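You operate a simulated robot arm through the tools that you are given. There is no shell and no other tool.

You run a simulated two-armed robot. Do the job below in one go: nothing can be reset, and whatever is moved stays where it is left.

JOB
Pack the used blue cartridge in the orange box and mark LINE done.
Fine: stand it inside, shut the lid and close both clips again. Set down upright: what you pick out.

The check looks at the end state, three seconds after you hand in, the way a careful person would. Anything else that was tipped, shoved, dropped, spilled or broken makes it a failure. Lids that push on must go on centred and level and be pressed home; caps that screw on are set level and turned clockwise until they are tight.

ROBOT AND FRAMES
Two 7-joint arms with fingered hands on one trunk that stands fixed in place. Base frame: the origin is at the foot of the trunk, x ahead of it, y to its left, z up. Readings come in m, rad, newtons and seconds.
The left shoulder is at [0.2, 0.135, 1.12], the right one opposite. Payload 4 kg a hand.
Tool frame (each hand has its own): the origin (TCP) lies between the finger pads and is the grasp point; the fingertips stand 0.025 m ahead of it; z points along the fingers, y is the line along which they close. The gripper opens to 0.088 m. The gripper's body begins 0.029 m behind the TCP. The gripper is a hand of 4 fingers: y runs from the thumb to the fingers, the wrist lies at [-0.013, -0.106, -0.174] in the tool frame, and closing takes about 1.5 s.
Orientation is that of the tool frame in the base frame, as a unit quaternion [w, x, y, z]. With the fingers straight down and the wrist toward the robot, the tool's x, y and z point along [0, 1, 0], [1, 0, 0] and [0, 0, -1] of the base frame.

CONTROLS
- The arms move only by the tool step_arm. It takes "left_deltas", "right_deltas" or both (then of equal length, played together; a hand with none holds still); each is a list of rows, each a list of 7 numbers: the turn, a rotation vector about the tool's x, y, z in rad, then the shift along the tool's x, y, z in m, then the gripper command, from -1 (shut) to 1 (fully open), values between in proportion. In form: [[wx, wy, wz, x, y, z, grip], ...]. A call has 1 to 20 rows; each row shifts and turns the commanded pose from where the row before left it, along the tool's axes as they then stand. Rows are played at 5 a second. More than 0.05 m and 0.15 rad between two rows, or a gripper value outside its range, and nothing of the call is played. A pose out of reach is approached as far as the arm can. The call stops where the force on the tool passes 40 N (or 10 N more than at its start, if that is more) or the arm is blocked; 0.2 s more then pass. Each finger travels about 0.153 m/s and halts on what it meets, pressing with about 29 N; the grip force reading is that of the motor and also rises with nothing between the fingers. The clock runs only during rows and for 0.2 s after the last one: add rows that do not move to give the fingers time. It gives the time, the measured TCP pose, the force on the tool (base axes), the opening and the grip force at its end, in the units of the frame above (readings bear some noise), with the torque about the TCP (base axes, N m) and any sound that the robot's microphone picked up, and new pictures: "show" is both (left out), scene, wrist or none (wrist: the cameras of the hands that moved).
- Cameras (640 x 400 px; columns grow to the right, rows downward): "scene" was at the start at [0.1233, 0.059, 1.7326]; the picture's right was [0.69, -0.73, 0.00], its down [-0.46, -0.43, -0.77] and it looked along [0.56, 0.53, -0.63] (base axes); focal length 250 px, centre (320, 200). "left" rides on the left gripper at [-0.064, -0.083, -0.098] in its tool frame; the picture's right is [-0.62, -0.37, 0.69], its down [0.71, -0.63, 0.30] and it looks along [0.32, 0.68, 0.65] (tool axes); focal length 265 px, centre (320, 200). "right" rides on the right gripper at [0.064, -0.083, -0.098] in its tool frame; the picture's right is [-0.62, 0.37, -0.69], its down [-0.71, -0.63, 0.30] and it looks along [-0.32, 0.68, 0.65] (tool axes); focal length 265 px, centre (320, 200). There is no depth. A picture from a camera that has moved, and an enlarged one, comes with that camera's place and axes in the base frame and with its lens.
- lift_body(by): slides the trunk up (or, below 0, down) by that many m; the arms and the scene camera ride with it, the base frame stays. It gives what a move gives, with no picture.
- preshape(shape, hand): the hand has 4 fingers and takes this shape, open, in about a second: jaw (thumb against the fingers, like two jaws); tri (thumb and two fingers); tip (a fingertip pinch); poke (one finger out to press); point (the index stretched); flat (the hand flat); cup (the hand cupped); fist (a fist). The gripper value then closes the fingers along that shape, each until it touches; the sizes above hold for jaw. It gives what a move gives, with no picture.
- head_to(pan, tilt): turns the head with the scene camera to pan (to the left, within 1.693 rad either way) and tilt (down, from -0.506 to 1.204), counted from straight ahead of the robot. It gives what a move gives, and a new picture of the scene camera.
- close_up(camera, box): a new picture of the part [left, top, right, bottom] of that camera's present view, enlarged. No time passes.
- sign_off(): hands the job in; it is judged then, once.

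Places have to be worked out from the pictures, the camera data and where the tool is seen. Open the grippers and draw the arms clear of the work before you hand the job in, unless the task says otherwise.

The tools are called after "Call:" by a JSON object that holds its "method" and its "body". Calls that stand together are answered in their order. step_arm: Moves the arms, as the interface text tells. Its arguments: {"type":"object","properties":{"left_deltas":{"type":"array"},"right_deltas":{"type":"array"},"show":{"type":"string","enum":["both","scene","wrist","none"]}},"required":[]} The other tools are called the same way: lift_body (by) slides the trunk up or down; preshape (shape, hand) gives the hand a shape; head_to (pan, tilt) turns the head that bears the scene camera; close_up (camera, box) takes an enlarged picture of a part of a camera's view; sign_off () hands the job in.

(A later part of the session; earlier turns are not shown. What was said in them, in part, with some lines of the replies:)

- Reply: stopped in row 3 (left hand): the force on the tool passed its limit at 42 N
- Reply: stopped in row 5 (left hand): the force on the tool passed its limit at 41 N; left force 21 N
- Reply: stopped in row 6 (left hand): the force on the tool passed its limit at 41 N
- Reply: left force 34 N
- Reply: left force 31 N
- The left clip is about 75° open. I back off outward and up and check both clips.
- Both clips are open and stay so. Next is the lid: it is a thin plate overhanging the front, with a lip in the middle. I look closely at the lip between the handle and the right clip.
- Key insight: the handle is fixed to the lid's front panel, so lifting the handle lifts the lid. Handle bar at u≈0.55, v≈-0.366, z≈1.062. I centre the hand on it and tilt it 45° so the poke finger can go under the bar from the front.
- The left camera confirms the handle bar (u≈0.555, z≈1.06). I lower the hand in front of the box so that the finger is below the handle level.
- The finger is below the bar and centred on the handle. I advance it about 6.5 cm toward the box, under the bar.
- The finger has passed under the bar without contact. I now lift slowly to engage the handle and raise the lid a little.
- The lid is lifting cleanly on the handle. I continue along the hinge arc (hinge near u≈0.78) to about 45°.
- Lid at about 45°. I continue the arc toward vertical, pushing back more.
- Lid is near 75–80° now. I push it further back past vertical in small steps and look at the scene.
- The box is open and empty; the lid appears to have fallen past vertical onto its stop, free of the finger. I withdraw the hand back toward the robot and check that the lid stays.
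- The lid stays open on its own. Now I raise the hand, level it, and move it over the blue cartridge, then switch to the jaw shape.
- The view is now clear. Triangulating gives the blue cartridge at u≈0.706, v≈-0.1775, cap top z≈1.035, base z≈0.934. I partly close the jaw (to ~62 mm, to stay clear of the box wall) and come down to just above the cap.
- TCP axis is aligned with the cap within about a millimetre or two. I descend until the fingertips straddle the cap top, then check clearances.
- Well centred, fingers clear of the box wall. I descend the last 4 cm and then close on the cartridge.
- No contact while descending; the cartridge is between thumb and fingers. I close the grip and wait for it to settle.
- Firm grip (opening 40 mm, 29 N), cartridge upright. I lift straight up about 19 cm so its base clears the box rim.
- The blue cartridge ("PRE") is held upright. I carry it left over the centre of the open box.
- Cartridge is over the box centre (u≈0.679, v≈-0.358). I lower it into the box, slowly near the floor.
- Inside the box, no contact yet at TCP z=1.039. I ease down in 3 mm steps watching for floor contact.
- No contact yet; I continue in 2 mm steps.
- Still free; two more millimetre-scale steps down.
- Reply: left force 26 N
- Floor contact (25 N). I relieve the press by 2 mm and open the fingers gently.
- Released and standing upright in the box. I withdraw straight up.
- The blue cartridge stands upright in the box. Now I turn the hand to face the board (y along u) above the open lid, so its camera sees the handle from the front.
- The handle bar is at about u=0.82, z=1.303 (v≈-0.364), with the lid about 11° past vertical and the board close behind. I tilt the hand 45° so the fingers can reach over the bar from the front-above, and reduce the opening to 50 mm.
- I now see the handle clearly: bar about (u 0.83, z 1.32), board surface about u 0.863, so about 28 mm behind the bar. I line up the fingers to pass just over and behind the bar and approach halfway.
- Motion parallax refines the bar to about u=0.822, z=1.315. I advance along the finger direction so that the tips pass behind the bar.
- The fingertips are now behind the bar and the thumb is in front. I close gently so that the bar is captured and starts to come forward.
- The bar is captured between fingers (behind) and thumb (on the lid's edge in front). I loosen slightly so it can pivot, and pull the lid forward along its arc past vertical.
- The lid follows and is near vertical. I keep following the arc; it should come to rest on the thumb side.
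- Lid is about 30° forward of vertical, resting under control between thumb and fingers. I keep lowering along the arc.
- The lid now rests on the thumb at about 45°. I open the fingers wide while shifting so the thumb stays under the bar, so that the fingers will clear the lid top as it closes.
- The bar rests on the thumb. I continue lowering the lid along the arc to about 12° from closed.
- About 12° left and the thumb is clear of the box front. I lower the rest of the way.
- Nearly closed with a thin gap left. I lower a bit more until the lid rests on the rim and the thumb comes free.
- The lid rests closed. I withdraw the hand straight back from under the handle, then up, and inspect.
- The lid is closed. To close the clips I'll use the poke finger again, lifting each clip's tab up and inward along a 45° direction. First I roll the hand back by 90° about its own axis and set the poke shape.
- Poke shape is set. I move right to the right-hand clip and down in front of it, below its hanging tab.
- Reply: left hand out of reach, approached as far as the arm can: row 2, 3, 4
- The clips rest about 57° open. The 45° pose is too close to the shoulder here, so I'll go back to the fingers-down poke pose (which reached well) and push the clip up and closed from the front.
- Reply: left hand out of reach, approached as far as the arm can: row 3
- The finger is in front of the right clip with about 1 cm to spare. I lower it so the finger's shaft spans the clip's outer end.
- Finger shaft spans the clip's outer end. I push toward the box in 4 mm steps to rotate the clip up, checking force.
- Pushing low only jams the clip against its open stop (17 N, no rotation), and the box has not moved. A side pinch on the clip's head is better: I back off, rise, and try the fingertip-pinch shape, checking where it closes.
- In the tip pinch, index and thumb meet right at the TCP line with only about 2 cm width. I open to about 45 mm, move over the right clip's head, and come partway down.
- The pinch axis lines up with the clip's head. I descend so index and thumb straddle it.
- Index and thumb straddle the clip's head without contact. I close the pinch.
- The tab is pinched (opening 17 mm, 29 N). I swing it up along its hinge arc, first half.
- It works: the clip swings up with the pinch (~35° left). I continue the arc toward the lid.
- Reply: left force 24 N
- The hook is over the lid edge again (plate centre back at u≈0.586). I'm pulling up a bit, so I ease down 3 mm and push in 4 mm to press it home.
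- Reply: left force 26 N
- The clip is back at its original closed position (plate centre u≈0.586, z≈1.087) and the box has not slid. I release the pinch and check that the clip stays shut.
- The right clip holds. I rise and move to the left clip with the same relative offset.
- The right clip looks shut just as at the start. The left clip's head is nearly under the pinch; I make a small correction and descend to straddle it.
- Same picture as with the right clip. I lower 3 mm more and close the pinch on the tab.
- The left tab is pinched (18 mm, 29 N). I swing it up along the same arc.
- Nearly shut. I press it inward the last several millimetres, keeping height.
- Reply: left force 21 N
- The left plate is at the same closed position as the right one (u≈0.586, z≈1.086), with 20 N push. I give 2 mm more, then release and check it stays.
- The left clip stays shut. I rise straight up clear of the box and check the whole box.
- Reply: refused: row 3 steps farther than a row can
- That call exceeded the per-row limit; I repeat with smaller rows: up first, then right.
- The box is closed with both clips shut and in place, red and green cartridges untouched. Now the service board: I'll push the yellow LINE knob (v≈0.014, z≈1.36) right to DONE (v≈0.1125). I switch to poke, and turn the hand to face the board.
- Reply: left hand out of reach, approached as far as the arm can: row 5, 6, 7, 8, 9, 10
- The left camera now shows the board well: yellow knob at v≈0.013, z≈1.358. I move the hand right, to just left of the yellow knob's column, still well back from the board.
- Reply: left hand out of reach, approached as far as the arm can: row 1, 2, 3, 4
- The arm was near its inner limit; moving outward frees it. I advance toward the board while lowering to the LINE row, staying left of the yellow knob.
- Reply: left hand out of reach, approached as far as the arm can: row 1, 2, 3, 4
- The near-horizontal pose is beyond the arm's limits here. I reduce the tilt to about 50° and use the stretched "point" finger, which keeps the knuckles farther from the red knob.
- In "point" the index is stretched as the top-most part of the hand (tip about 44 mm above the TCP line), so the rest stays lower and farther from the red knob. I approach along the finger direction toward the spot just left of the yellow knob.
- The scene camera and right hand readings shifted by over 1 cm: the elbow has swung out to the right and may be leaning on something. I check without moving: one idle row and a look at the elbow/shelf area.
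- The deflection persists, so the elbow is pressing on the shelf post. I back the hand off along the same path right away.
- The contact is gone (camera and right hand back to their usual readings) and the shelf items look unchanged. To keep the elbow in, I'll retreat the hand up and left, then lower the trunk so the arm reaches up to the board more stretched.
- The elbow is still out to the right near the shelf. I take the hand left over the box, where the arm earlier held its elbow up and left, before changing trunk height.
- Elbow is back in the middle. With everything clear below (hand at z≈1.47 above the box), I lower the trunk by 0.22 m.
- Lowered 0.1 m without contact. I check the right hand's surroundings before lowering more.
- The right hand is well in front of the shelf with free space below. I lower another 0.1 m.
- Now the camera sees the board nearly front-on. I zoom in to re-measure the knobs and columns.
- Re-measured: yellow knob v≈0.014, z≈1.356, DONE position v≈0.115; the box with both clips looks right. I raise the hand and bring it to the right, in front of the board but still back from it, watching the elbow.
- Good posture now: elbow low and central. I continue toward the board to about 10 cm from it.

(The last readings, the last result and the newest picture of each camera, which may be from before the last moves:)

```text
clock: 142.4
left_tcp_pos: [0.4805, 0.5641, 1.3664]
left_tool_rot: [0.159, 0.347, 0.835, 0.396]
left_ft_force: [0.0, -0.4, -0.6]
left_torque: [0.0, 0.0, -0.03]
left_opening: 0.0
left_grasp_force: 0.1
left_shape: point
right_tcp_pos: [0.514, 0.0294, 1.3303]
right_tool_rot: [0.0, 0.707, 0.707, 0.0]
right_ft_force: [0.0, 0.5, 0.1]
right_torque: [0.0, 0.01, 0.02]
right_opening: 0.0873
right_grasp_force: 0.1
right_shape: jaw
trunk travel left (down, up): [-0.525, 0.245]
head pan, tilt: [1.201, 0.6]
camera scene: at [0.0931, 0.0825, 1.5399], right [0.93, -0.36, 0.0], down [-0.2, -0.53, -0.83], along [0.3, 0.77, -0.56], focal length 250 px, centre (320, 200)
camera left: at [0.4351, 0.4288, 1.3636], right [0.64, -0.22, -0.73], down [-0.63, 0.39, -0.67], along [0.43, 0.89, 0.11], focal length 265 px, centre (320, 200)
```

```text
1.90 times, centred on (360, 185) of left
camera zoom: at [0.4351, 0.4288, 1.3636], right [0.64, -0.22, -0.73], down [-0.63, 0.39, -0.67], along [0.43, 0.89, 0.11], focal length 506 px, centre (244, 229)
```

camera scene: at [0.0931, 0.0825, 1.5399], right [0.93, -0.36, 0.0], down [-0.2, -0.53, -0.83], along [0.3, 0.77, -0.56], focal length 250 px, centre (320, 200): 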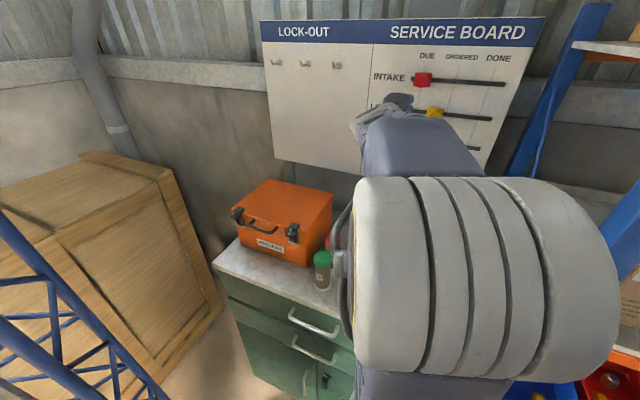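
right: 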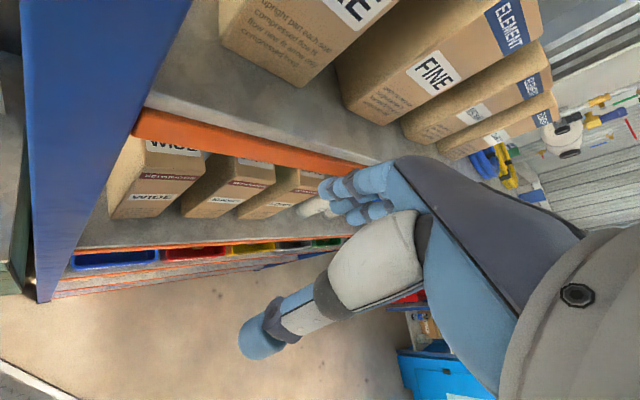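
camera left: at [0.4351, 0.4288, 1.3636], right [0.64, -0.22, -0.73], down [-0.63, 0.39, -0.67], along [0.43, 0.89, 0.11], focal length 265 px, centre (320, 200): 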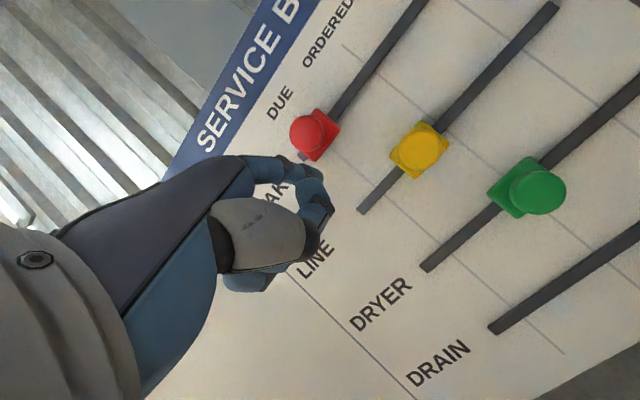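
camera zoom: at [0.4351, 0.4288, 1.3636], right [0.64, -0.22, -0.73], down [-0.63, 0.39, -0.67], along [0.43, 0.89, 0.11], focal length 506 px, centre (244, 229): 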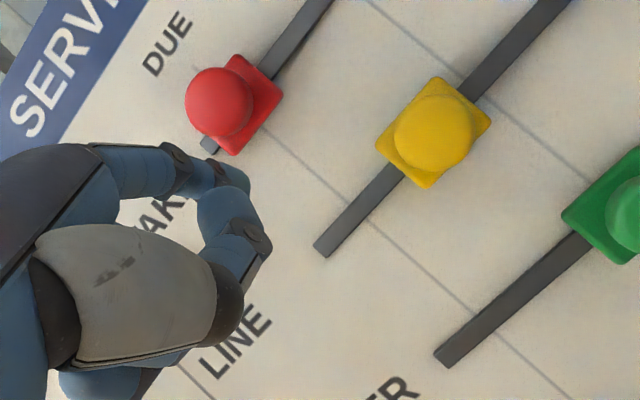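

No deflection this time. The fingertip is about 7 cm short of the board, left of and slightly above the yellow knob. I go 60% of the remaining way and recheck.

Call:
{"method": "step_arm", "body": {"left_deltas": [[0, 0, 0, -0.006, 0.0025, 0.022, -1], [0, 0, 0, -0.006, 0.0025, 0.022, -1], [0, 0, 0, 0, 0, 0, -1]], "show": "none"}}

Call:
{"method": "close_up", "body": {"camera": "scene", "box": [360, 50, 480, 140]}}

Call:
{"method": "close_up", "body": {"camera": "left", "box": [240, 60, 480, 270]}}

```text
clock: 143.2
left_tcp_pos: [0.5142, 0.5861, 1.342]
left_tool_rot: [0.158, 0.348, 0.835, 0.395]
left_ft_force: [-0.6, -1.0, 0.9]
left_torque: [-0.02, -0.01, -0.01]
left_opening: 0.0
left_grasp_force: 0.1
left_shape: point
right_tcp_pos: [0.5142, 0.0284, 1.3293]
right_tool_rot: [0.0, 0.707, 0.707, -0.001]
right_ft_force: [0.5, -0.7, -1.1]
right_torque: [-0.01, 0.0, 0.0]
right_opening: 0.0879
right_grasp_force: 0.0
right_shape: jaw
trunk travel left (down, up): [-0.525, 0.245]
head pan, tilt: [1.201, 0.6]
```

```text
4.44 times, centred on (420, 95) of scene
camera zoom: at [0.0931, 0.0825, 1.5399], right [0.93, -0.36, 0.0], down [-0.2, -0.53, -0.83], along [0.3, 0.77, -0.56], focal length 1110 px, centre (-124, 667)
```

zoom: 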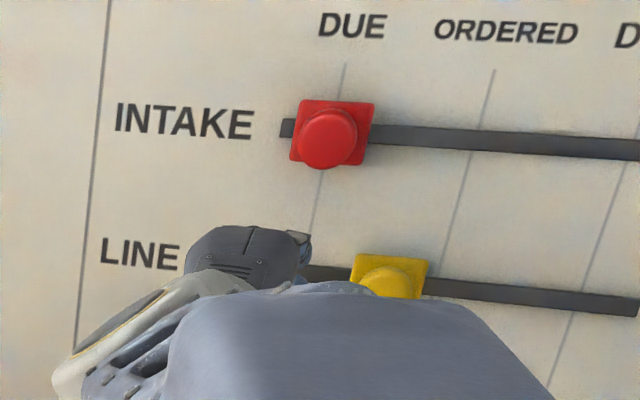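

```text
1.90 times, centred on (360, 165) of left
camera zoom: at [0.4699, 0.4486, 1.3397], right [0.64, -0.22, -0.73], down [-0.63, 0.39, -0.67], along [0.43, 0.89, 0.11], focal length 506 px, centre (244, 267)
```

zoom: 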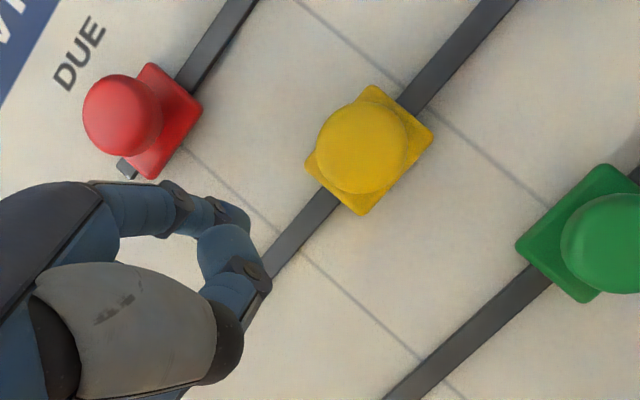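

The fingertip is left of the yellow knob at the LINE slot height, clear of the red one. I make the last approach so the tip is beside the knob near the board.

Call:
{"method": "step_arm", "body": {"left_deltas": [[0, 0, 0, -0.005, 0.001, 0.012, -1], [0, 0, 0, -0.004, 0.001, 0.011, -1], [0, 0, 0, 0, 0, 0, -1]], "show": "none"}}

Call:
{"method": "close_up", "body": {"camera": "scene", "box": [360, 50, 480, 140]}}

Call:
{"method": "close_up", "body": {"camera": "left", "box": [240, 60, 480, 270]}}

```text
clock: 144.0
left_tcp_pos: [0.5339, 0.59, 1.3283]
left_tool_rot: [0.158, 0.347, 0.836, 0.395]
left_ft_force: [-0.4, -0.2, 1.0]
left_torque: [0.02, -0.01, 0.0]
left_opening: 0.0001
left_grasp_force: 0.1
left_shape: point
right_tcp_pos: [0.5138, 0.0289, 1.3294]
right_tool_rot: [0.0, 0.708, 0.707, 0.001]
right_ft_force: [0.3, 0.0, 0.4]
right_torque: [-0.03, 0.0, 0.01]
right_opening: 0.0877
right_grasp_force: 0.1
right_shape: jaw
trunk travel left (down, up): [-0.525, 0.245]
head pan, tilt: [1.201, 0.6]
```

```text
4.44 times, centred on (420, 95) of scene
camera zoom: at [0.0931, 0.0825, 1.5399], right [0.93, -0.36, 0.0], down [-0.2, -0.53, -0.83], along [0.3, 0.77, -0.56], focal length 1110 px, centre (-124, 667)
```

zoom: 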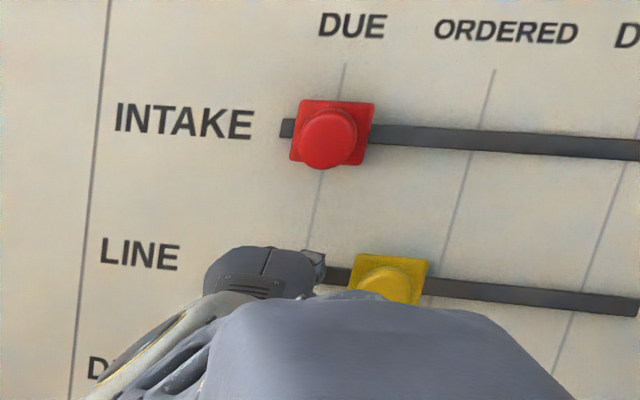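

```text
1.90 times, centred on (360, 165) of left
camera zoom: at [0.4892, 0.4555, 1.3262], right [0.64, -0.22, -0.73], down [-0.63, 0.39, -0.67], along [0.43, 0.89, 0.11], focal length 506 px, centre (244, 267)
```

zoom: 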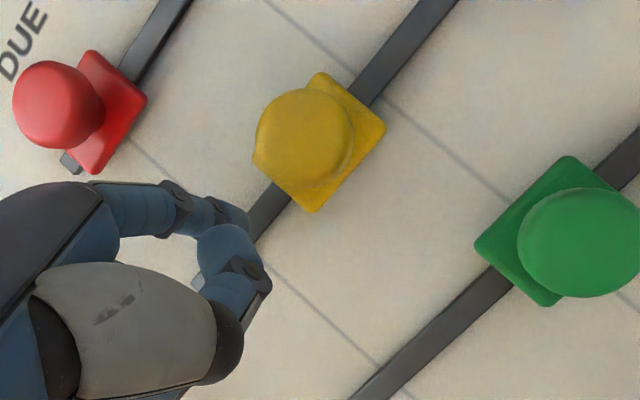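

The fingertip is beside the knob at the right height. I push right (toward DONE) in 8 mm steps, first 8 cm, then measure.

Call:
{"method": "step_arm", "body": {"left_deltas": [[0, 0, 0, -0.006, 0, 0, -1], [0, 0, 0, -0.006, 0, 0, -1], [0, 0, 0, -0.007, 0, 0, -1], [0, 0, 0, -0.008, 0, 0, -1], [0, 0, 0, -0.008, 0, 0, -1], [0, 0, 0, 0, 0, 0, -1]], "show": "none"}}

Call:
{"method": "close_up", "body": {"camera": "left", "box": [240, 60, 480, 270]}}

Call:
{"method": "close_up", "body": {"camera": "scene", "box": [360, 40, 520, 160]}}

```text
clock: 145.4
left_tcp_pos: [0.5596, 0.5676, 1.3292]
left_tool_rot: [0.157, 0.348, 0.836, 0.394]
left_ft_force: [-0.7, 0.8, 0.2]
left_torque: [-0.02, -0.03, 0.04]
left_opening: 0.0807
left_grasp_force: 0.1
left_shape: point
right_tcp_pos: [0.5147, 0.0293, 1.3307]
right_tool_rot: [0.0, 0.707, 0.707, 0.0]
right_ft_force: [0.5, 0.4, 0.6]
right_torque: [0.01, -0.01, -0.03]
right_opening: 0.0874
right_grasp_force: 0.1
right_shape: jaw
trunk travel left (down, up): [-0.525, 0.245]
head pan, tilt: [1.201, 0.6]
```

```text
1.90 times, centred on (360, 165) of left
camera zoom: at [0.5141, 0.4308, 1.3268], right [0.64, -0.22, -0.73], down [-0.63, 0.39, -0.67], along [0.43, 0.89, 0.11], focal length 506 px, centre (244, 267)
```

zoom: 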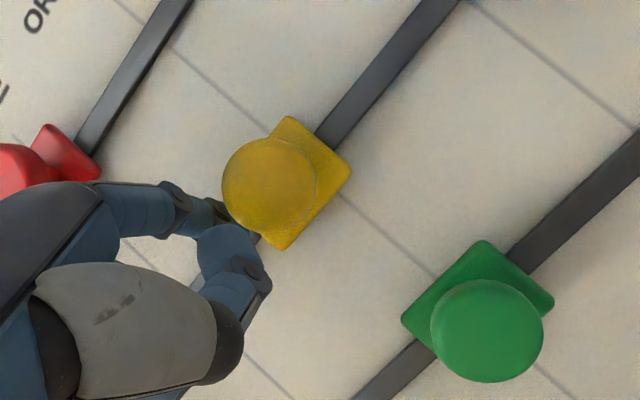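

```text
3.33 times, centred on (440, 100) of scene
camera zoom: at [0.0931, 0.0826, 1.5399], right [0.93, -0.36, 0.0], down [-0.2, -0.53, -0.83], along [0.3, 0.77, -0.56], focal length 833 px, centre (-80, 533)
```

zoom: 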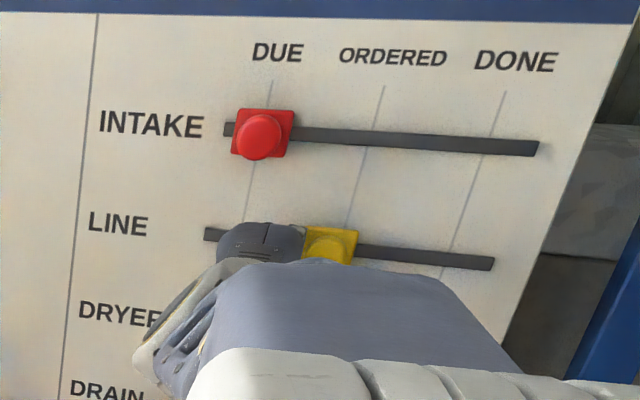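

The knob slides with the finger (now near ORDERED). I continue pushing right another 5 cm.

Call:
{"method": "step_arm", "body": {"left_deltas": [[0, 0, 0, -0.008, 0, 0, -1], [0, 0, 0, -0.008, 0, 0, -1], [0, 0, 0, -0.008, 0, 0, -1], [0, 0, 0, -0.008, 0, 0, -1], [0, 0, 0, -0.008, 0, 0, -1], [0, 0, 0, -0.008, 0, 0, -1], [0, 0, 0, 0, 0, 0, -1]], "show": "scene"}}

Call:
{"method": "close_up", "body": {"camera": "left", "box": [240, 60, 480, 270]}}

Call:
{"method": "close_up", "body": {"camera": "scene", "box": [360, 40, 520, 160]}}

```text
clock: 147.0
left_tcp_pos: [0.5902, 0.5363, 1.3287]
left_tool_rot: [0.157, 0.348, 0.836, 0.393]
left_ft_force: [-1.3, -0.2, -0.4]
left_torque: [0.03, -0.05, 0.02]
left_opening: 0.0804
left_grasp_force: 0.0
left_shape: point
left hand out of reach, approached as far as the arm can: row 6
right_tcp_pos: [0.5144, 0.0282, 1.3291]
right_tool_rot: [0.0, 0.707, 0.707, 0.0]
right_ft_force: [0.2, -0.4, -1.0]
right_torque: [0.0, 0.02, 0.02]
right_opening: 0.0877
right_grasp_force: 0.1
right_shape: jaw
trunk travel left (down, up): [-0.525, 0.245]
head pan, tilt: [1.201, 0.6]
camera scene: at [0.0931, 0.0825, 1.5399], right [0.93, -0.36, 0.0], down [-0.2, -0.53, -0.83], along [0.3, 0.77, -0.56], focal length 250 px, centre (320, 200)
```

scene: 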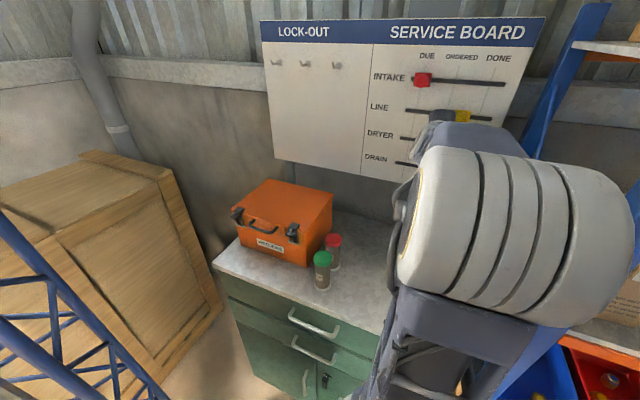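

```text
1.90 times, centred on (360, 165) of left
camera zoom: at [0.5459, 0.4003, 1.3261], right [0.64, -0.22, -0.73], down [-0.63, 0.39, -0.67], along [0.43, 0.89, 0.11], focal length 506 px, centre (244, 267)
```

zoom: 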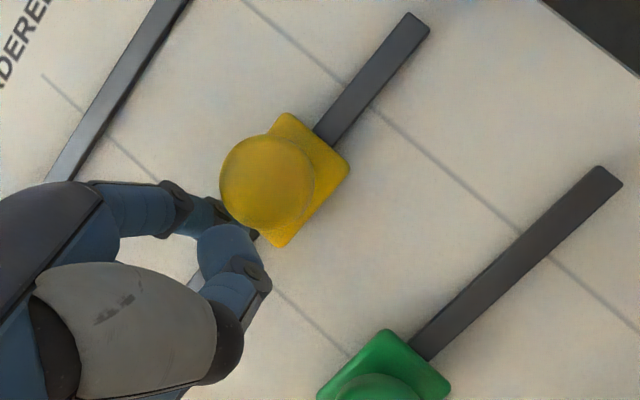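

```text
3.33 times, centred on (440, 100) of scene
camera zoom: at [0.0931, 0.0825, 1.5399], right [0.93, -0.36, 0.0], down [-0.2, -0.53, -0.83], along [0.3, 0.77, -0.56], focal length 833 px, centre (-80, 533)
```

zoom: 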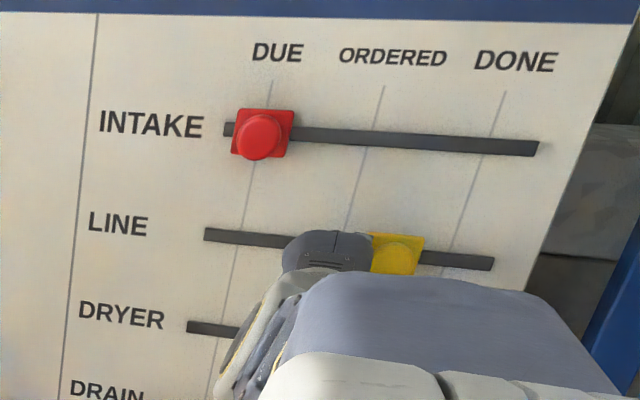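

The knob is at about v=0.08, needs about 3.5 cm more, but the arm is at its limit in this posture. I add a slight yaw to the right with the push so the wrist can stay back.

Call:
{"method": "step_arm", "body": {"left_deltas": [[0, -0.0539, 0.0447, -0.0038, 0.0015, 0.0018, -1], [0, -0.0539, 0.0447, -0.0038, 0.0015, 0.0018, -1], [0, -0.0539, 0.0447, -0.0038, 0.0015, 0.0018, -1], [0, 0, 0, 0, 0, 0, -1]], "show": "scene"}}

Call:
{"method": "close_up", "body": {"camera": "left", "box": [240, 60, 480, 270]}}

Call:
{"method": "close_up", "body": {"camera": "scene", "box": [360, 40, 520, 160]}}

```text
clock: 148.0
left_tcp_pos: [0.6049, 0.533, 1.3285]
left_tool_rot: [0.199, 0.434, 0.795, 0.375]
left_ft_force: [-0.1, 0.0, 0.6]
left_torque: [-0.01, -0.04, 0.05]
left_opening: 0.0804
left_grasp_force: 0.1
left_shape: point
right_tcp_pos: [0.5142, 0.0293, 1.3306]
right_tool_rot: [-0.001, 0.707, 0.707, -0.001]
right_ft_force: [-0.1, -0.2, -0.2]
right_torque: [0.02, 0.0, 0.01]
right_opening: 0.0875
right_grasp_force: 0.1
right_shape: jaw
trunk travel left (down, up): [-0.525, 0.245]
head pan, tilt: [1.201, 0.6]
camera scene: at [0.0931, 0.0826, 1.5399], right [0.93, -0.36, 0.0], down [-0.2, -0.53, -0.83], along [0.3, 0.77, -0.56], focal length 250 px, centre (320, 200)
```

scene: 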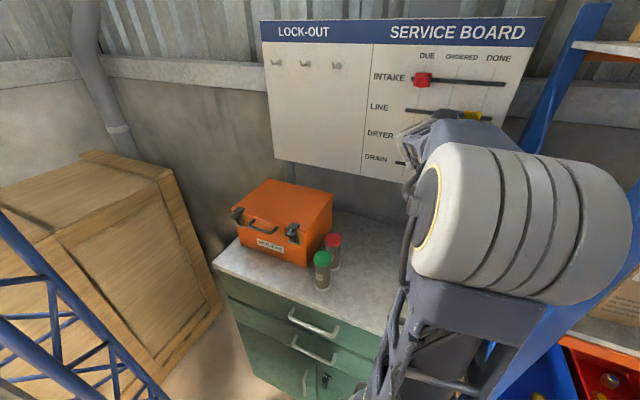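

```text
1.90 times, centred on (360, 165) of left
camera zoom: at [0.5315, 0.4081, 1.3258], right [0.58, -0.35, -0.73], down [-0.53, 0.51, -0.67], along [0.61, 0.78, 0.11], focal length 506 px, centre (244, 267)
```

zoom: 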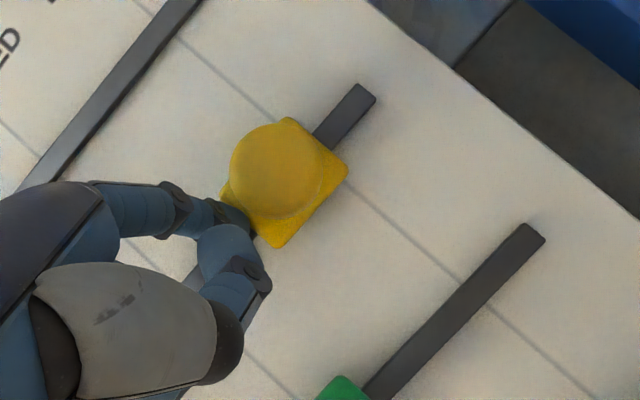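

```text
3.33 times, centred on (440, 100) of scene
camera zoom: at [0.0931, 0.0826, 1.5399], right [0.93, -0.36, 0.0], down [-0.2, -0.53, -0.83], along [0.3, 0.77, -0.56], focal length 833 px, centre (-80, 533)
```

zoom: 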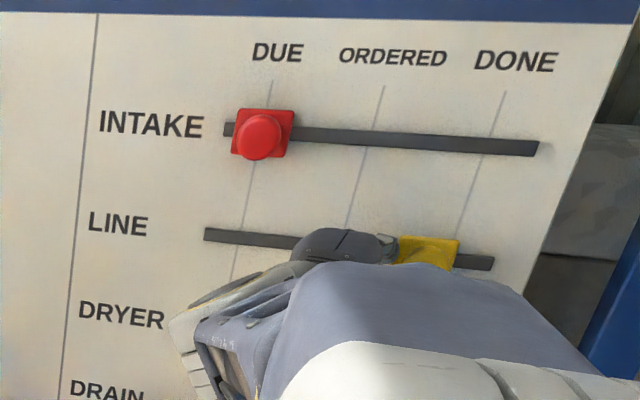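

Knob now about v=0.102; roughly 13 mm more to align with the DONE line. I repeat two slightly smaller yaw-push rows.

Call:
{"method": "step_arm", "body": {"left_deltas": [[0, -0.047, 0.039, -0.0034, 0.0014, 0.0017, -1], [0, -0.047, 0.039, -0.0034, 0.0014, 0.0017, -1], [0, 0, 0, 0, 0, 0, -1]], "show": "scene"}}

Call:
{"method": "close_up", "body": {"camera": "left", "box": [240, 60, 480, 270]}}

Call:
{"method": "close_up", "body": {"camera": "scene", "box": [360, 40, 520, 160]}}

```text
clock: 148.8
left_tcp_pos: [0.6093, 0.5301, 1.3275]
left_tool_rot: [0.222, 0.481, 0.767, 0.363]
left_ft_force: [-0.7, 0.9, -0.9]
left_torque: [-0.03, -0.02, 0.05]
left_opening: 0.0804
left_grasp_force: 0.0
left_shape: point
right_tcp_pos: [0.5155, 0.0294, 1.3293]
right_tool_rot: [0.0, 0.707, 0.707, 0.0]
right_ft_force: [-0.5, 0.3, 0.9]
right_torque: [0.01, -0.01, 0.02]
right_opening: 0.0875
right_grasp_force: 0.0
right_shape: jaw
trunk travel left (down, up): [-0.525, 0.245]
head pan, tilt: [1.201, 0.6]
camera scene: at [0.0931, 0.0826, 1.5399], right [0.93, -0.36, 0.0], down [-0.2, -0.53, -0.83], along [0.3, 0.77, -0.56], focal length 250 px, centre (320, 200)
```

scene: 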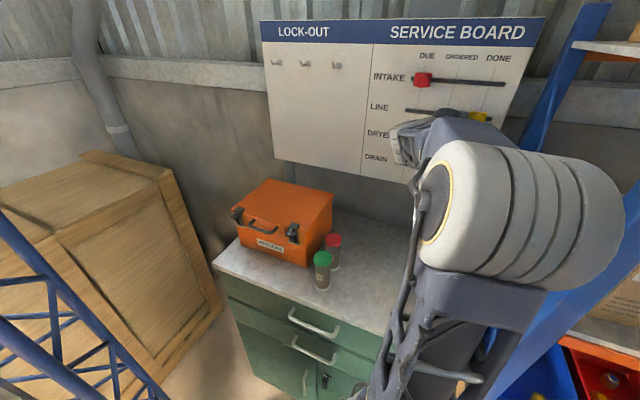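

```text
1.90 times, centred on (360, 165) of left
camera zoom: at [0.523, 0.4151, 1.3262], right [0.53, -0.42, -0.73], down [-0.47, 0.57, -0.67], along [0.7, 0.7, 0.11], focal length 506 px, centre (244, 267)
```

zoom: 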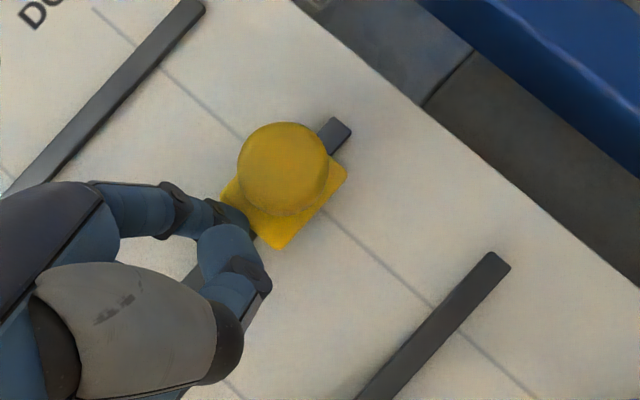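

```text
3.33 times, centred on (440, 100) of scene
camera zoom: at [0.0931, 0.0826, 1.5399], right [0.93, -0.36, 0.0], down [-0.2, -0.53, -0.83], along [0.3, 0.77, -0.56], focal length 833 px, centre (-80, 533)
```

zoom: 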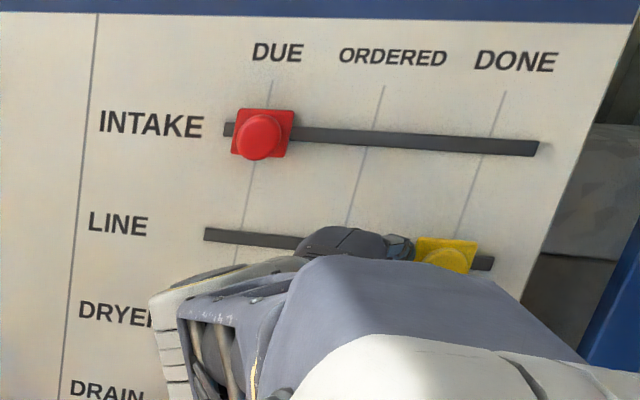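

The yellow plate is now centred on the DONE line (v≈0.1125). I ease the finger off to the left, then withdraw back along the finger's direction.

Call:
{"method": "step_arm", "body": {"left_deltas": [[0, 0, 0, 0.004, 0, 0, -1], [0, 0, 0, 0.006, 0, 0, -1], [0, 0, 0, 0.004, 0, -0.02, -1], [0, 0, 0, 0, 0, -0.03, -1], [0, 0, 0, 0, 0, -0.03, -1], [0, 0, 0, 0.01, 0, -0.03, -1], [0, 0, 0, 0, 0, 0, -1]], "show": "both"}}

Call:
{"method": "close_up", "body": {"camera": "left", "box": [240, 60, 560, 300]}}

Call:
{"method": "close_up", "body": {"camera": "scene", "box": [360, 40, 520, 200]}}

```text
clock: 150.4
left_tcp_pos: [0.5211, 0.5126, 1.3992]
left_tool_rot: [0.22, 0.481, 0.767, 0.362]
left_ft_force: [-0.2, -1.0, -0.9]
left_torque: [-0.03, -0.02, 0.02]
left_opening: 0.0808
left_grasp_force: 0.1
left_shape: point
right_tcp_pos: [0.514, 0.0293, 1.3294]
right_tool_rot: [0.0, 0.707, 0.707, 0.0]
right_ft_force: [-0.6, 0.0, 0.1]
right_torque: [-0.01, -0.04, 0.01]
right_opening: 0.0877
right_grasp_force: 0.1
right_shape: jaw
trunk travel left (down, up): [-0.525, 0.245]
head pan, tilt: [1.201, 0.6]
camera scene: at [0.0932, 0.0826, 1.5399], right [0.93, -0.36, 0.0], down [-0.2, -0.53, -0.83], along [0.3, 0.77, -0.56], focal length 250 px, centre (320, 200)
camera left: at [0.4344, 0.3994, 1.3977], right [0.53, -0.42, -0.73], down [-0.47, 0.57, -0.67], along [0.7, 0.7, 0.11], focal length 265 px, centre (320, 200)
```

scene: 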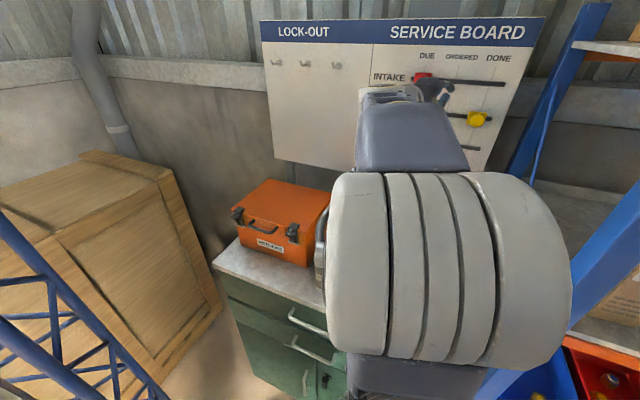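
left: 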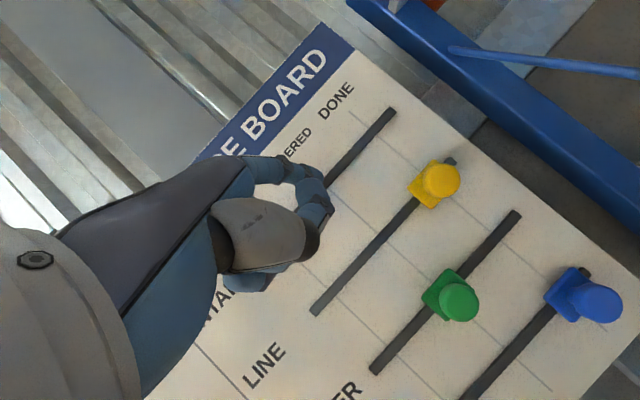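

```text
1.67 times, centred on (400, 180) of left
camera zoom: at [0.4344, 0.3994, 1.3977], right [0.53, -0.42, -0.73], down [-0.47, 0.57, -0.67], along [0.7, 0.7, 0.11], focal length 442 px, centre (187, 233)
```

zoom: 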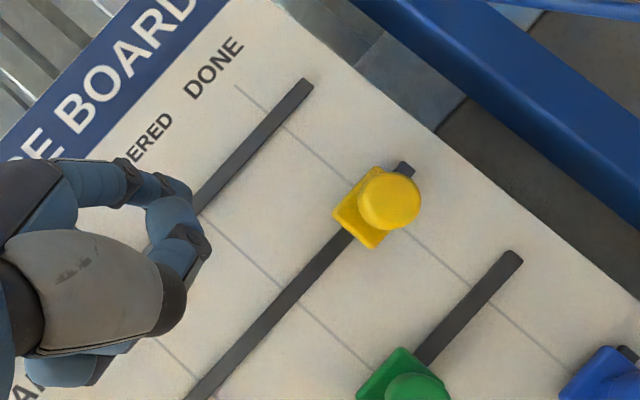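

```text
2.50 times, centred on (440, 120) of scene
camera zoom: at [0.0932, 0.0826, 1.5399], right [0.93, -0.36, 0.0], down [-0.2, -0.53, -0.83], along [0.3, 0.77, -0.56], focal length 624 px, centre (20, 400)
```

zoom: 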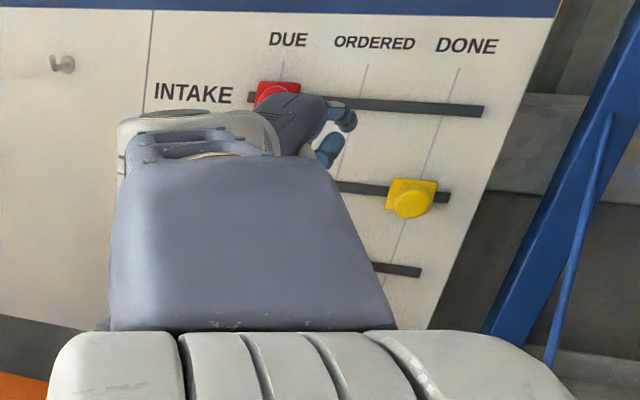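

LINE's yellow slider sits squarely on DONE; red, green and blue are unchanged. I draw the left arm back and to the left, clear of the board and shelf.

Call:
{"method": "step_arm", "body": {"left_deltas": [[0, 0, 0, 0.025, 0, -0.02, -1], [0, 0, 0, 0.03, 0, -0.015, -1], [0, 0, 0, 0.03, 0, -0.015, -1], [0, 0, 0, 0.03, 0, -0.01, -1], [0, 0, 0, 0.03, 0, -0.01, -1], [0, 0, 0, 0.03, 0, -0.01, -1], [0, 0, 0, 0, 0, 0, -1]], "show": "both"}}

Call:
{"method": "preshape", "body": {"shape": "jaw", "hand": "left"}}

Call:
{"method": "close_up", "body": {"camera": "scene", "box": [360, 20, 550, 200]}}

Call:
{"method": "close_up", "body": {"camera": "scene", "box": [210, 170, 360, 300]}}

```text
clock: 152.0
left_tcp_pos: [0.3932, 0.6419, 1.4527]
left_tool_rot: [0.221, 0.482, 0.767, 0.361]
left_ft_force: [0.9, -0.6, -0.4]
left_torque: [0.01, 0.01, -0.02]
left_opening: 0.0805
left_grasp_force: 0.1
left_shape: point
right_tcp_pos: [0.5153, 0.0293, 1.33]
right_tool_rot: [-0.001, 0.707, 0.707, 0.001]
right_ft_force: [-0.2, -0.1, 0.7]
right_torque: [-0.01, 0.0, -0.03]
right_opening: 0.0876
right_grasp_force: 0.0
right_shape: jaw
trunk travel left (down, up): [-0.525, 0.245]
head pan, tilt: [1.201, 0.6]
camera scene: at [0.0931, 0.0825, 1.5399], right [0.93, -0.36, 0.0], down [-0.2, -0.53, -0.83], along [0.3, 0.77, -0.56], focal length 250 px, centre (320, 200)
camera left: at [0.3064, 0.5274, 1.451], right [0.54, -0.42, -0.73], down [-0.47, 0.57, -0.67], along [0.7, 0.7, 0.11], focal length 265 px, centre (320, 200)
```

scene: 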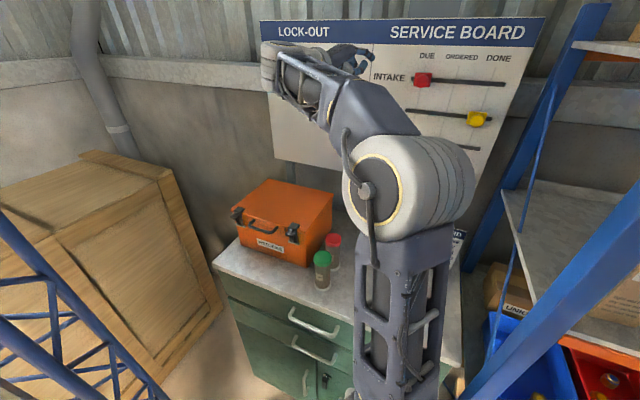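
left: 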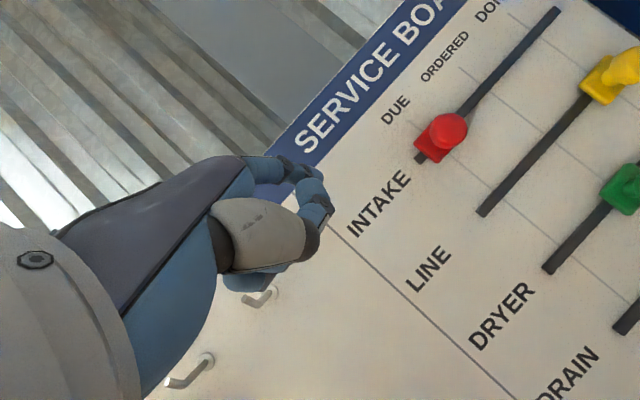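

```text
clock: 152.9
left_tcp_pos: [0.3934, 0.6414, 1.4534]
left_tool_rot: [0.221, 0.481, 0.767, 0.362]
left_ft_force: [-0.1, 0.1, 0.0]
left_torque: [-0.02, 0.0, 0.0]
left_opening: 0.0875
left_grasp_force: 0.1
left_shape: jaw
right_tcp_pos: [0.5143, 0.0286, 1.3289]
right_tool_rot: [0.0, 0.707, 0.707, 0.001]
right_ft_force: [-1.1, -0.3, 0.2]
right_torque: [0.01, -0.03, -0.02]
right_opening: 0.0879
right_grasp_force: 0.0
right_shape: jaw
trunk travel left (down, up): [-0.525, 0.245]
head pan, tilt: [1.201, 0.6]
```

```text
2.22 times, centred on (455, 110) of scene
camera zoom: at [0.0931, 0.0826, 1.5399], right [0.93, -0.36, 0.0], down [-0.2, -0.53, -0.83], along [0.3, 0.77, -0.56], focal length 555 px, centre (20, 400)
```

zoom: 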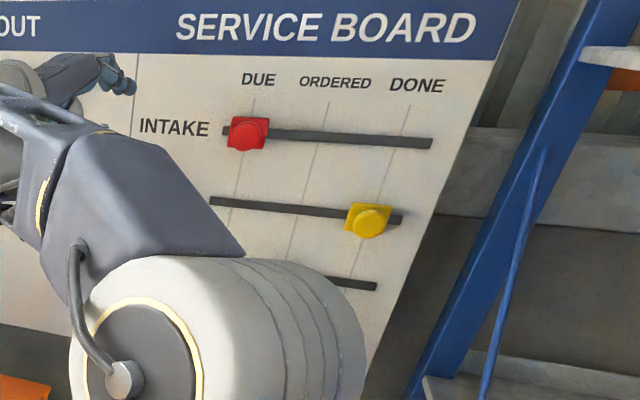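

```text
3.08 times, centred on (285, 235) of scene
camera zoom: at [0.0931, 0.0826, 1.5399], right [0.93, -0.36, 0.0], down [-0.2, -0.53, -0.83], along [0.3, 0.77, -0.56], focal length 769 px, centre (428, 92)
```

zoom: 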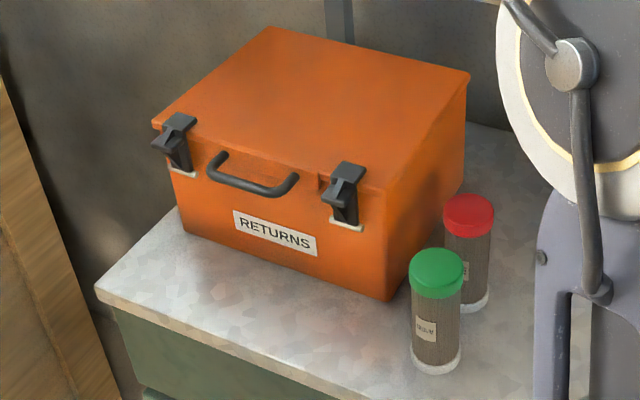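

Everything looks right: lid shut, both clips closed, slider at DONE, red and green cartridges standing. I pull the left hand further back from the board and open both grippers.

Call:
{"method": "step_arm", "body": {"left_deltas": [[0, 0, 0, 0, -0.01, -0.03, 1], [0, 0, 0, 0, -0.015, -0.03, 1], [0, 0, 0, 0, -0.02, -0.03, 1], [0, 0, 0, 0, -0.02, -0.03, 1], [0, 0, 0, 0, 0, 0, 1]], "show": "both"}}

Call:
{"method": "head_to", "body": {"pan": 0.757, "tilt": 0.684}}

```text
clock: 154.1
left_tcp_pos: [0.2724, 0.5794, 1.477]
left_tool_rot: [0.221, 0.481, 0.767, 0.362]
left_ft_force: [0.3, 0.3, 0.4]
left_torque: [0.01, 0.03, 0.0]
left_opening: 0.0878
left_grasp_force: 0.1
left_shape: jaw
right_tcp_pos: [0.5137, 0.0285, 1.329]
right_tool_rot: [0.0, 0.707, 0.707, -0.001]
right_ft_force: [0.4, 0.0, -0.7]
right_torque: [0.0, 0.0, 0.0]
right_opening: 0.0879
right_grasp_force: 0.1
right_shape: jaw
trunk travel left (down, up): [-0.525, 0.245]
head pan, tilt: [1.201, 0.6]
camera scene: at [0.0932, 0.0826, 1.5399], right [0.93, -0.36, 0.0], down [-0.2, -0.53, -0.83], along [0.3, 0.77, -0.56], focal length 250 px, centre (320, 200)
camera left: at [0.1859, 0.465, 1.4757], right [0.53, -0.42, -0.73], down [-0.47, 0.57, -0.67], along [0.7, 0.7, 0.11], focal length 265 px, centre (320, 200)
```

scene: 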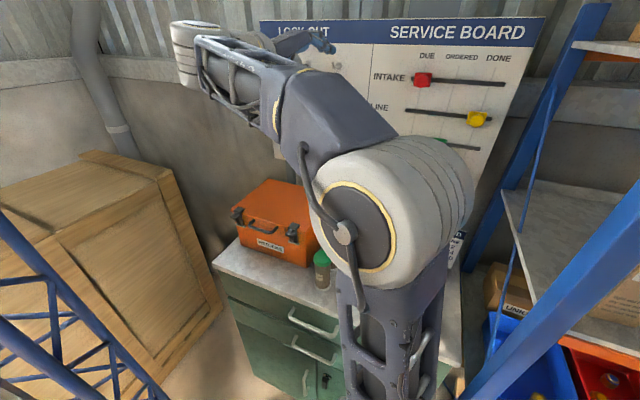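
left: 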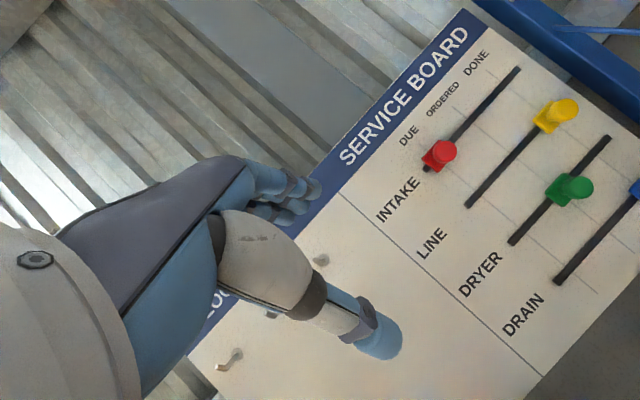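

```text
clock: 155.0
left_tcp_pos: [0.2739, 0.58, 1.4779]
left_tool_rot: [0.22, 0.481, 0.768, 0.362]
left_ft_force: [-1.2, -0.8, 0.5]
left_torque: [-0.02, 0.01, 0.0]
left_opening: 0.0875
left_grasp_force: 0.0
left_shape: jaw
right_tcp_pos: [0.5142, 0.0292, 1.3293]
right_tool_rot: [-0.001, 0.707, 0.707, 0.0]
right_ft_force: [-0.2, 0.3, 0.0]
right_torque: [-0.01, -0.01, -0.03]
right_opening: 0.0876
right_grasp_force: 0.1
right_shape: jaw
trunk travel left (down, up): [-0.525, 0.245]
head pan, tilt: [0.757, 0.684]
camera scene: at [0.1233, 0.059, 1.5326], right [0.69, -0.73, 0.0], down [-0.46, -0.43, -0.78], along [0.56, 0.53, -0.63], focal length 250 px, centre (320, 200)
```

scene: 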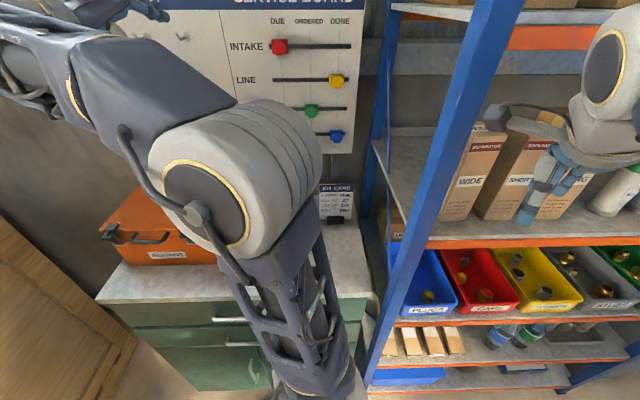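

I verify the board and take a look at the shelf contents from here.

Call:
{"method": "close_up", "body": {"camera": "scene", "box": [220, 0, 370, 160]}}

Call:
{"method": "close_up", "body": {"camera": "scene", "box": [370, 120, 640, 390]}}

Call:
{"method": "close_up", "body": {"camera": "scene", "box": [90, 160, 370, 320]}}

```text
2.50 times, centred on (295, 80) of scene
camera zoom: at [0.1233, 0.059, 1.5326], right [0.69, -0.73, 0.0], down [-0.46, -0.43, -0.78], along [0.56, 0.53, -0.63], focal length 624 px, centre (382, 500)
```

zoom: 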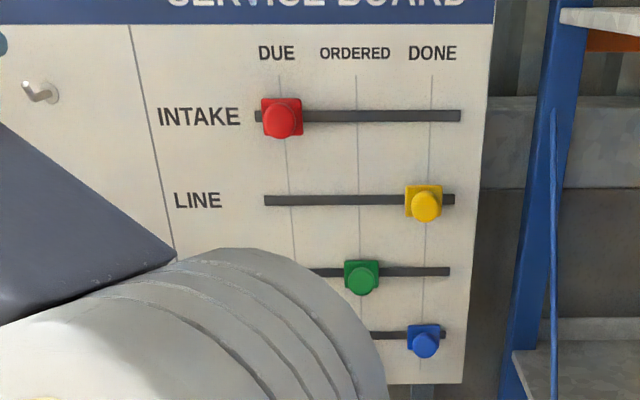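

```text
1.48 times, centred on (505, 255) of scene
camera zoom: at [0.1233, 0.059, 1.5326], right [0.69, -0.73, 0.0], down [-0.46, -0.43, -0.78], along [0.56, 0.53, -0.63], focal length 370 px, centre (46, 118)
```

zoom: 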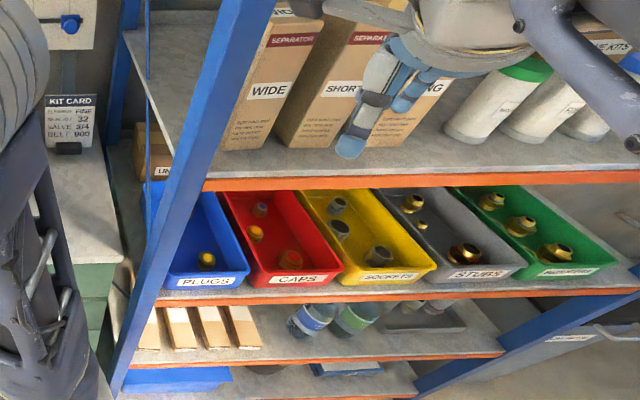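

```text
2.29 times, centred on (230, 240) of scene
camera zoom: at [0.1233, 0.059, 1.5326], right [0.69, -0.73, 0.0], down [-0.46, -0.43, -0.78], along [0.56, 0.53, -0.63], focal length 571 px, centre (526, 109)
```

zoom: 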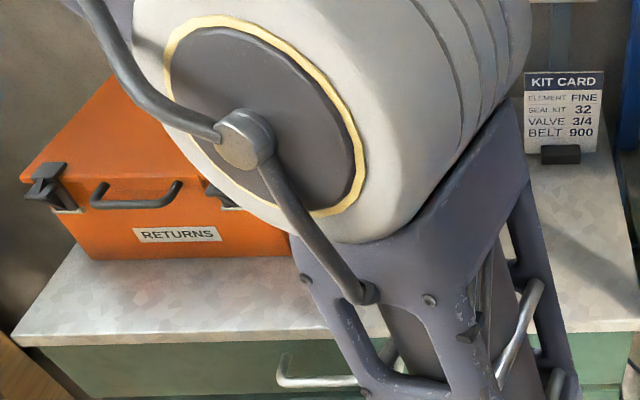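

The slider looks at DONE; I zoom more to compare its centring with the blue one on the same line.

Call:
{"method": "close_up", "body": {"camera": "scene", "box": [300, 10, 360, 90]}}

Call:
{"method": "close_up", "body": {"camera": "scene", "box": [300, 80, 360, 150]}}

```text
5.00 times, centred on (330, 50) of scene
camera zoom: at [0.1233, 0.059, 1.5326], right [0.69, -0.73, 0.0], down [-0.46, -0.43, -0.78], along [0.56, 0.53, -0.63], focal length 1249 px, centre (270, 950)
```

zoom: 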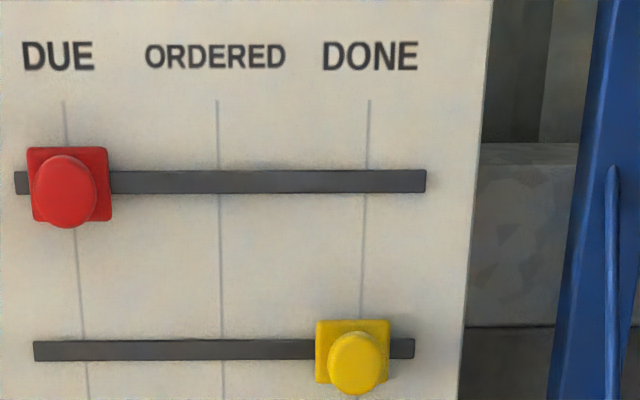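

```text
5.71 times, centred on (330, 115) of scene
camera zoom: at [0.1233, 0.059, 1.5326], right [0.69, -0.73, 0.0], down [-0.46, -0.43, -0.78], along [0.56, 0.53, -0.63], focal length 1427 px, centre (263, 686)
```

zoom: 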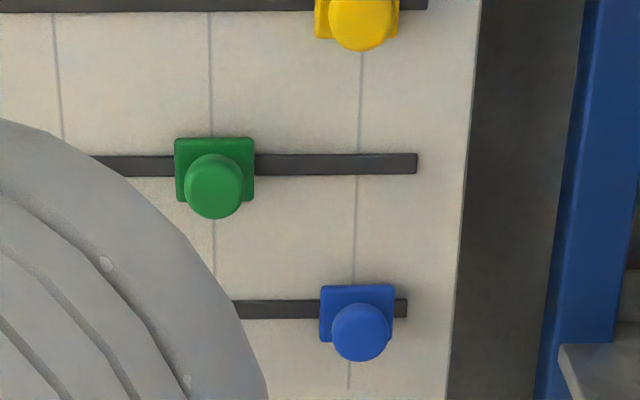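

Yellow sits on the DONE line within about 4 mm (spacing 75 mm), fine. I raise the trunk back to its starting height to compare the scene with the first picture, especially the shelf the elbow touched.

Call:
{"method": "lift_body", "body": {"by": 0.2}}

Call:
{"method": "head_to", "body": {"pan": 0.757, "tilt": 0.684}}

```text
clock: 157.2
left_tcp_pos: [0.2728, 0.5796, 1.6779]
left_tool_rot: [0.22, 0.481, 0.768, 0.362]
left_ft_force: [0.0, 0.1, -0.6]
left_torque: [0.0, 0.02, 0.0]
left_opening: 0.0878
left_grasp_force: 0.1
left_shape: jaw
right_tcp_pos: [0.5131, 0.0283, 1.53]
right_tool_rot: [0.0, 0.707, 0.707, 0.0]
right_ft_force: [0.0, -1.0, 0.3]
right_torque: [0.01, -0.02, -0.02]
right_opening: 0.0877
right_grasp_force: 0.0
right_shape: jaw
trunk travel left (down, up): [-0.725, 0.045]
head pan, tilt: [0.757, 0.684]
```

```text
clock: 157.8
left_tcp_pos: [0.2734, 0.5802, 1.677]
left_tool_rot: [0.22, 0.481, 0.768, 0.361]
left_ft_force: [0.1, -1.2, 0.2]
left_torque: [0.0, 0.02, -0.03]
left_opening: 0.0878
left_grasp_force: 0.2
left_shape: jaw
right_tcp_pos: [0.5131, 0.03, 1.5286]
right_tool_rot: [0.0, 0.707, 0.707, 0.0]
right_ft_force: [-0.6, 0.7, -0.3]
right_torque: [-0.02, 0.02, -0.01]
right_opening: 0.0877
right_grasp_force: 0.1
right_shape: jaw
trunk travel left (down, up): [-0.725, 0.045]
head pan, tilt: [0.757, 0.684]
camera scene: at [0.1233, 0.0589, 1.7326], right [0.69, -0.73, 0.0], down [-0.46, -0.43, -0.77], along [0.56, 0.53, -0.63], focal length 250 px, centre (320, 200)
```

scene: 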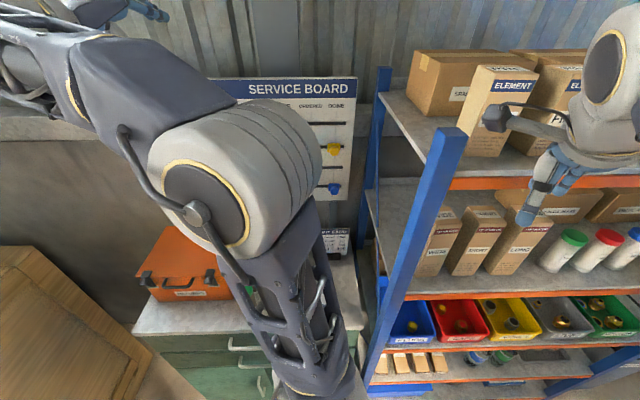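

Shelf, bins and boxes match the very first picture, and the box is where it was. One last look at the clips from the original viewpoint before handing in.

Call:
{"method": "head_to", "body": {"pan": 1.2, "tilt": 0.6}}

Call:
{"method": "close_up", "body": {"camera": "scene", "box": [220, 200, 380, 340]}}

```text
clock: 158.7
left_tcp_pos: [0.2725, 0.5794, 1.678]
left_tool_rot: [0.22, 0.482, 0.768, 0.361]
left_ft_force: [-0.3, -0.3, 0.1]
left_torque: [0.04, -0.01, 0.01]
left_opening: 0.088
left_grasp_force: 0.0
left_shape: jaw
right_tcp_pos: [0.515, 0.0289, 1.5312]
right_tool_rot: [0.0, 0.707, 0.707, -0.001]
right_ft_force: [0.3, -0.3, 0.2]
right_torque: [0.0, -0.01, 0.0]
right_opening: 0.0879
right_grasp_force: 0.1
right_shape: jaw
trunk travel left (down, up): [-0.725, 0.045]
head pan, tilt: [1.201, 0.6]
camera scene: at [0.0932, 0.0825, 1.7399], right [0.93, -0.36, 0.0], down [-0.2, -0.53, -0.82], along [0.3, 0.77, -0.57], focal length 250 px, centre (320, 200)
```

scene: 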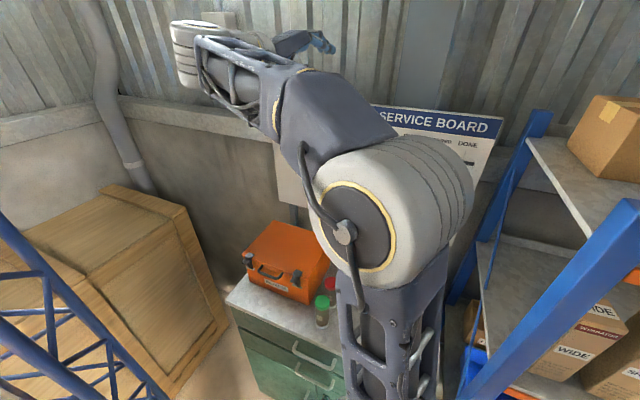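

```text
2.86 times, centred on (300, 270) of scene
camera zoom: at [0.0932, 0.0825, 1.7399], right [0.93, -0.36, 0.0], down [-0.2, -0.53, -0.82], along [0.3, 0.77, -0.57], focal length 714 px, centre (377, 0)
```

zoom: 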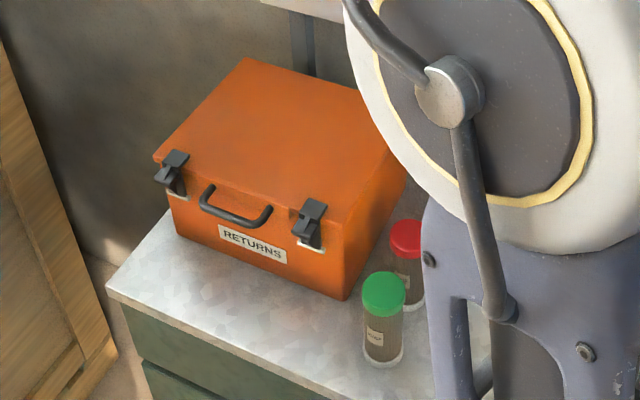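

The view matches the first one: the box is in the same place, the lid is shut, and both clips are hooked over as at the start. The green and red cartridges are untouched, LINE's slider is at DONE, both grippers are open, and the arms are clear. I hand in the job.

Call:
{"method": "sign_off", "body": {}}

```text
The job is handed in.
```

The used blue cartridge (label "PRE") is packed in the orange RETURNS box and LINE is marked done. I've handed the job in; no result has come back yet.

- **Cartridge and box:** The cartridge was standing upright in the middle of the box when I closed the lid. The lid is shut and both clips are closed again. The box is where it started.
- **Service board:** LINE's yellow slider sits on the DONE line, about 4 mm to the left of it (the columns are 75 mm apart). The other three sliders were not moved.
- **Shelf contact:** On the first approach to the board, the left elbow pressed against the shelf post hard enough to push the robot's own body back by over a centimetre. I backed off straight away. Compared with the first picture, the shelf and everything on it look unchanged.

The red and green cartridges were not touched. Both hands are open and drawn clear of the work.
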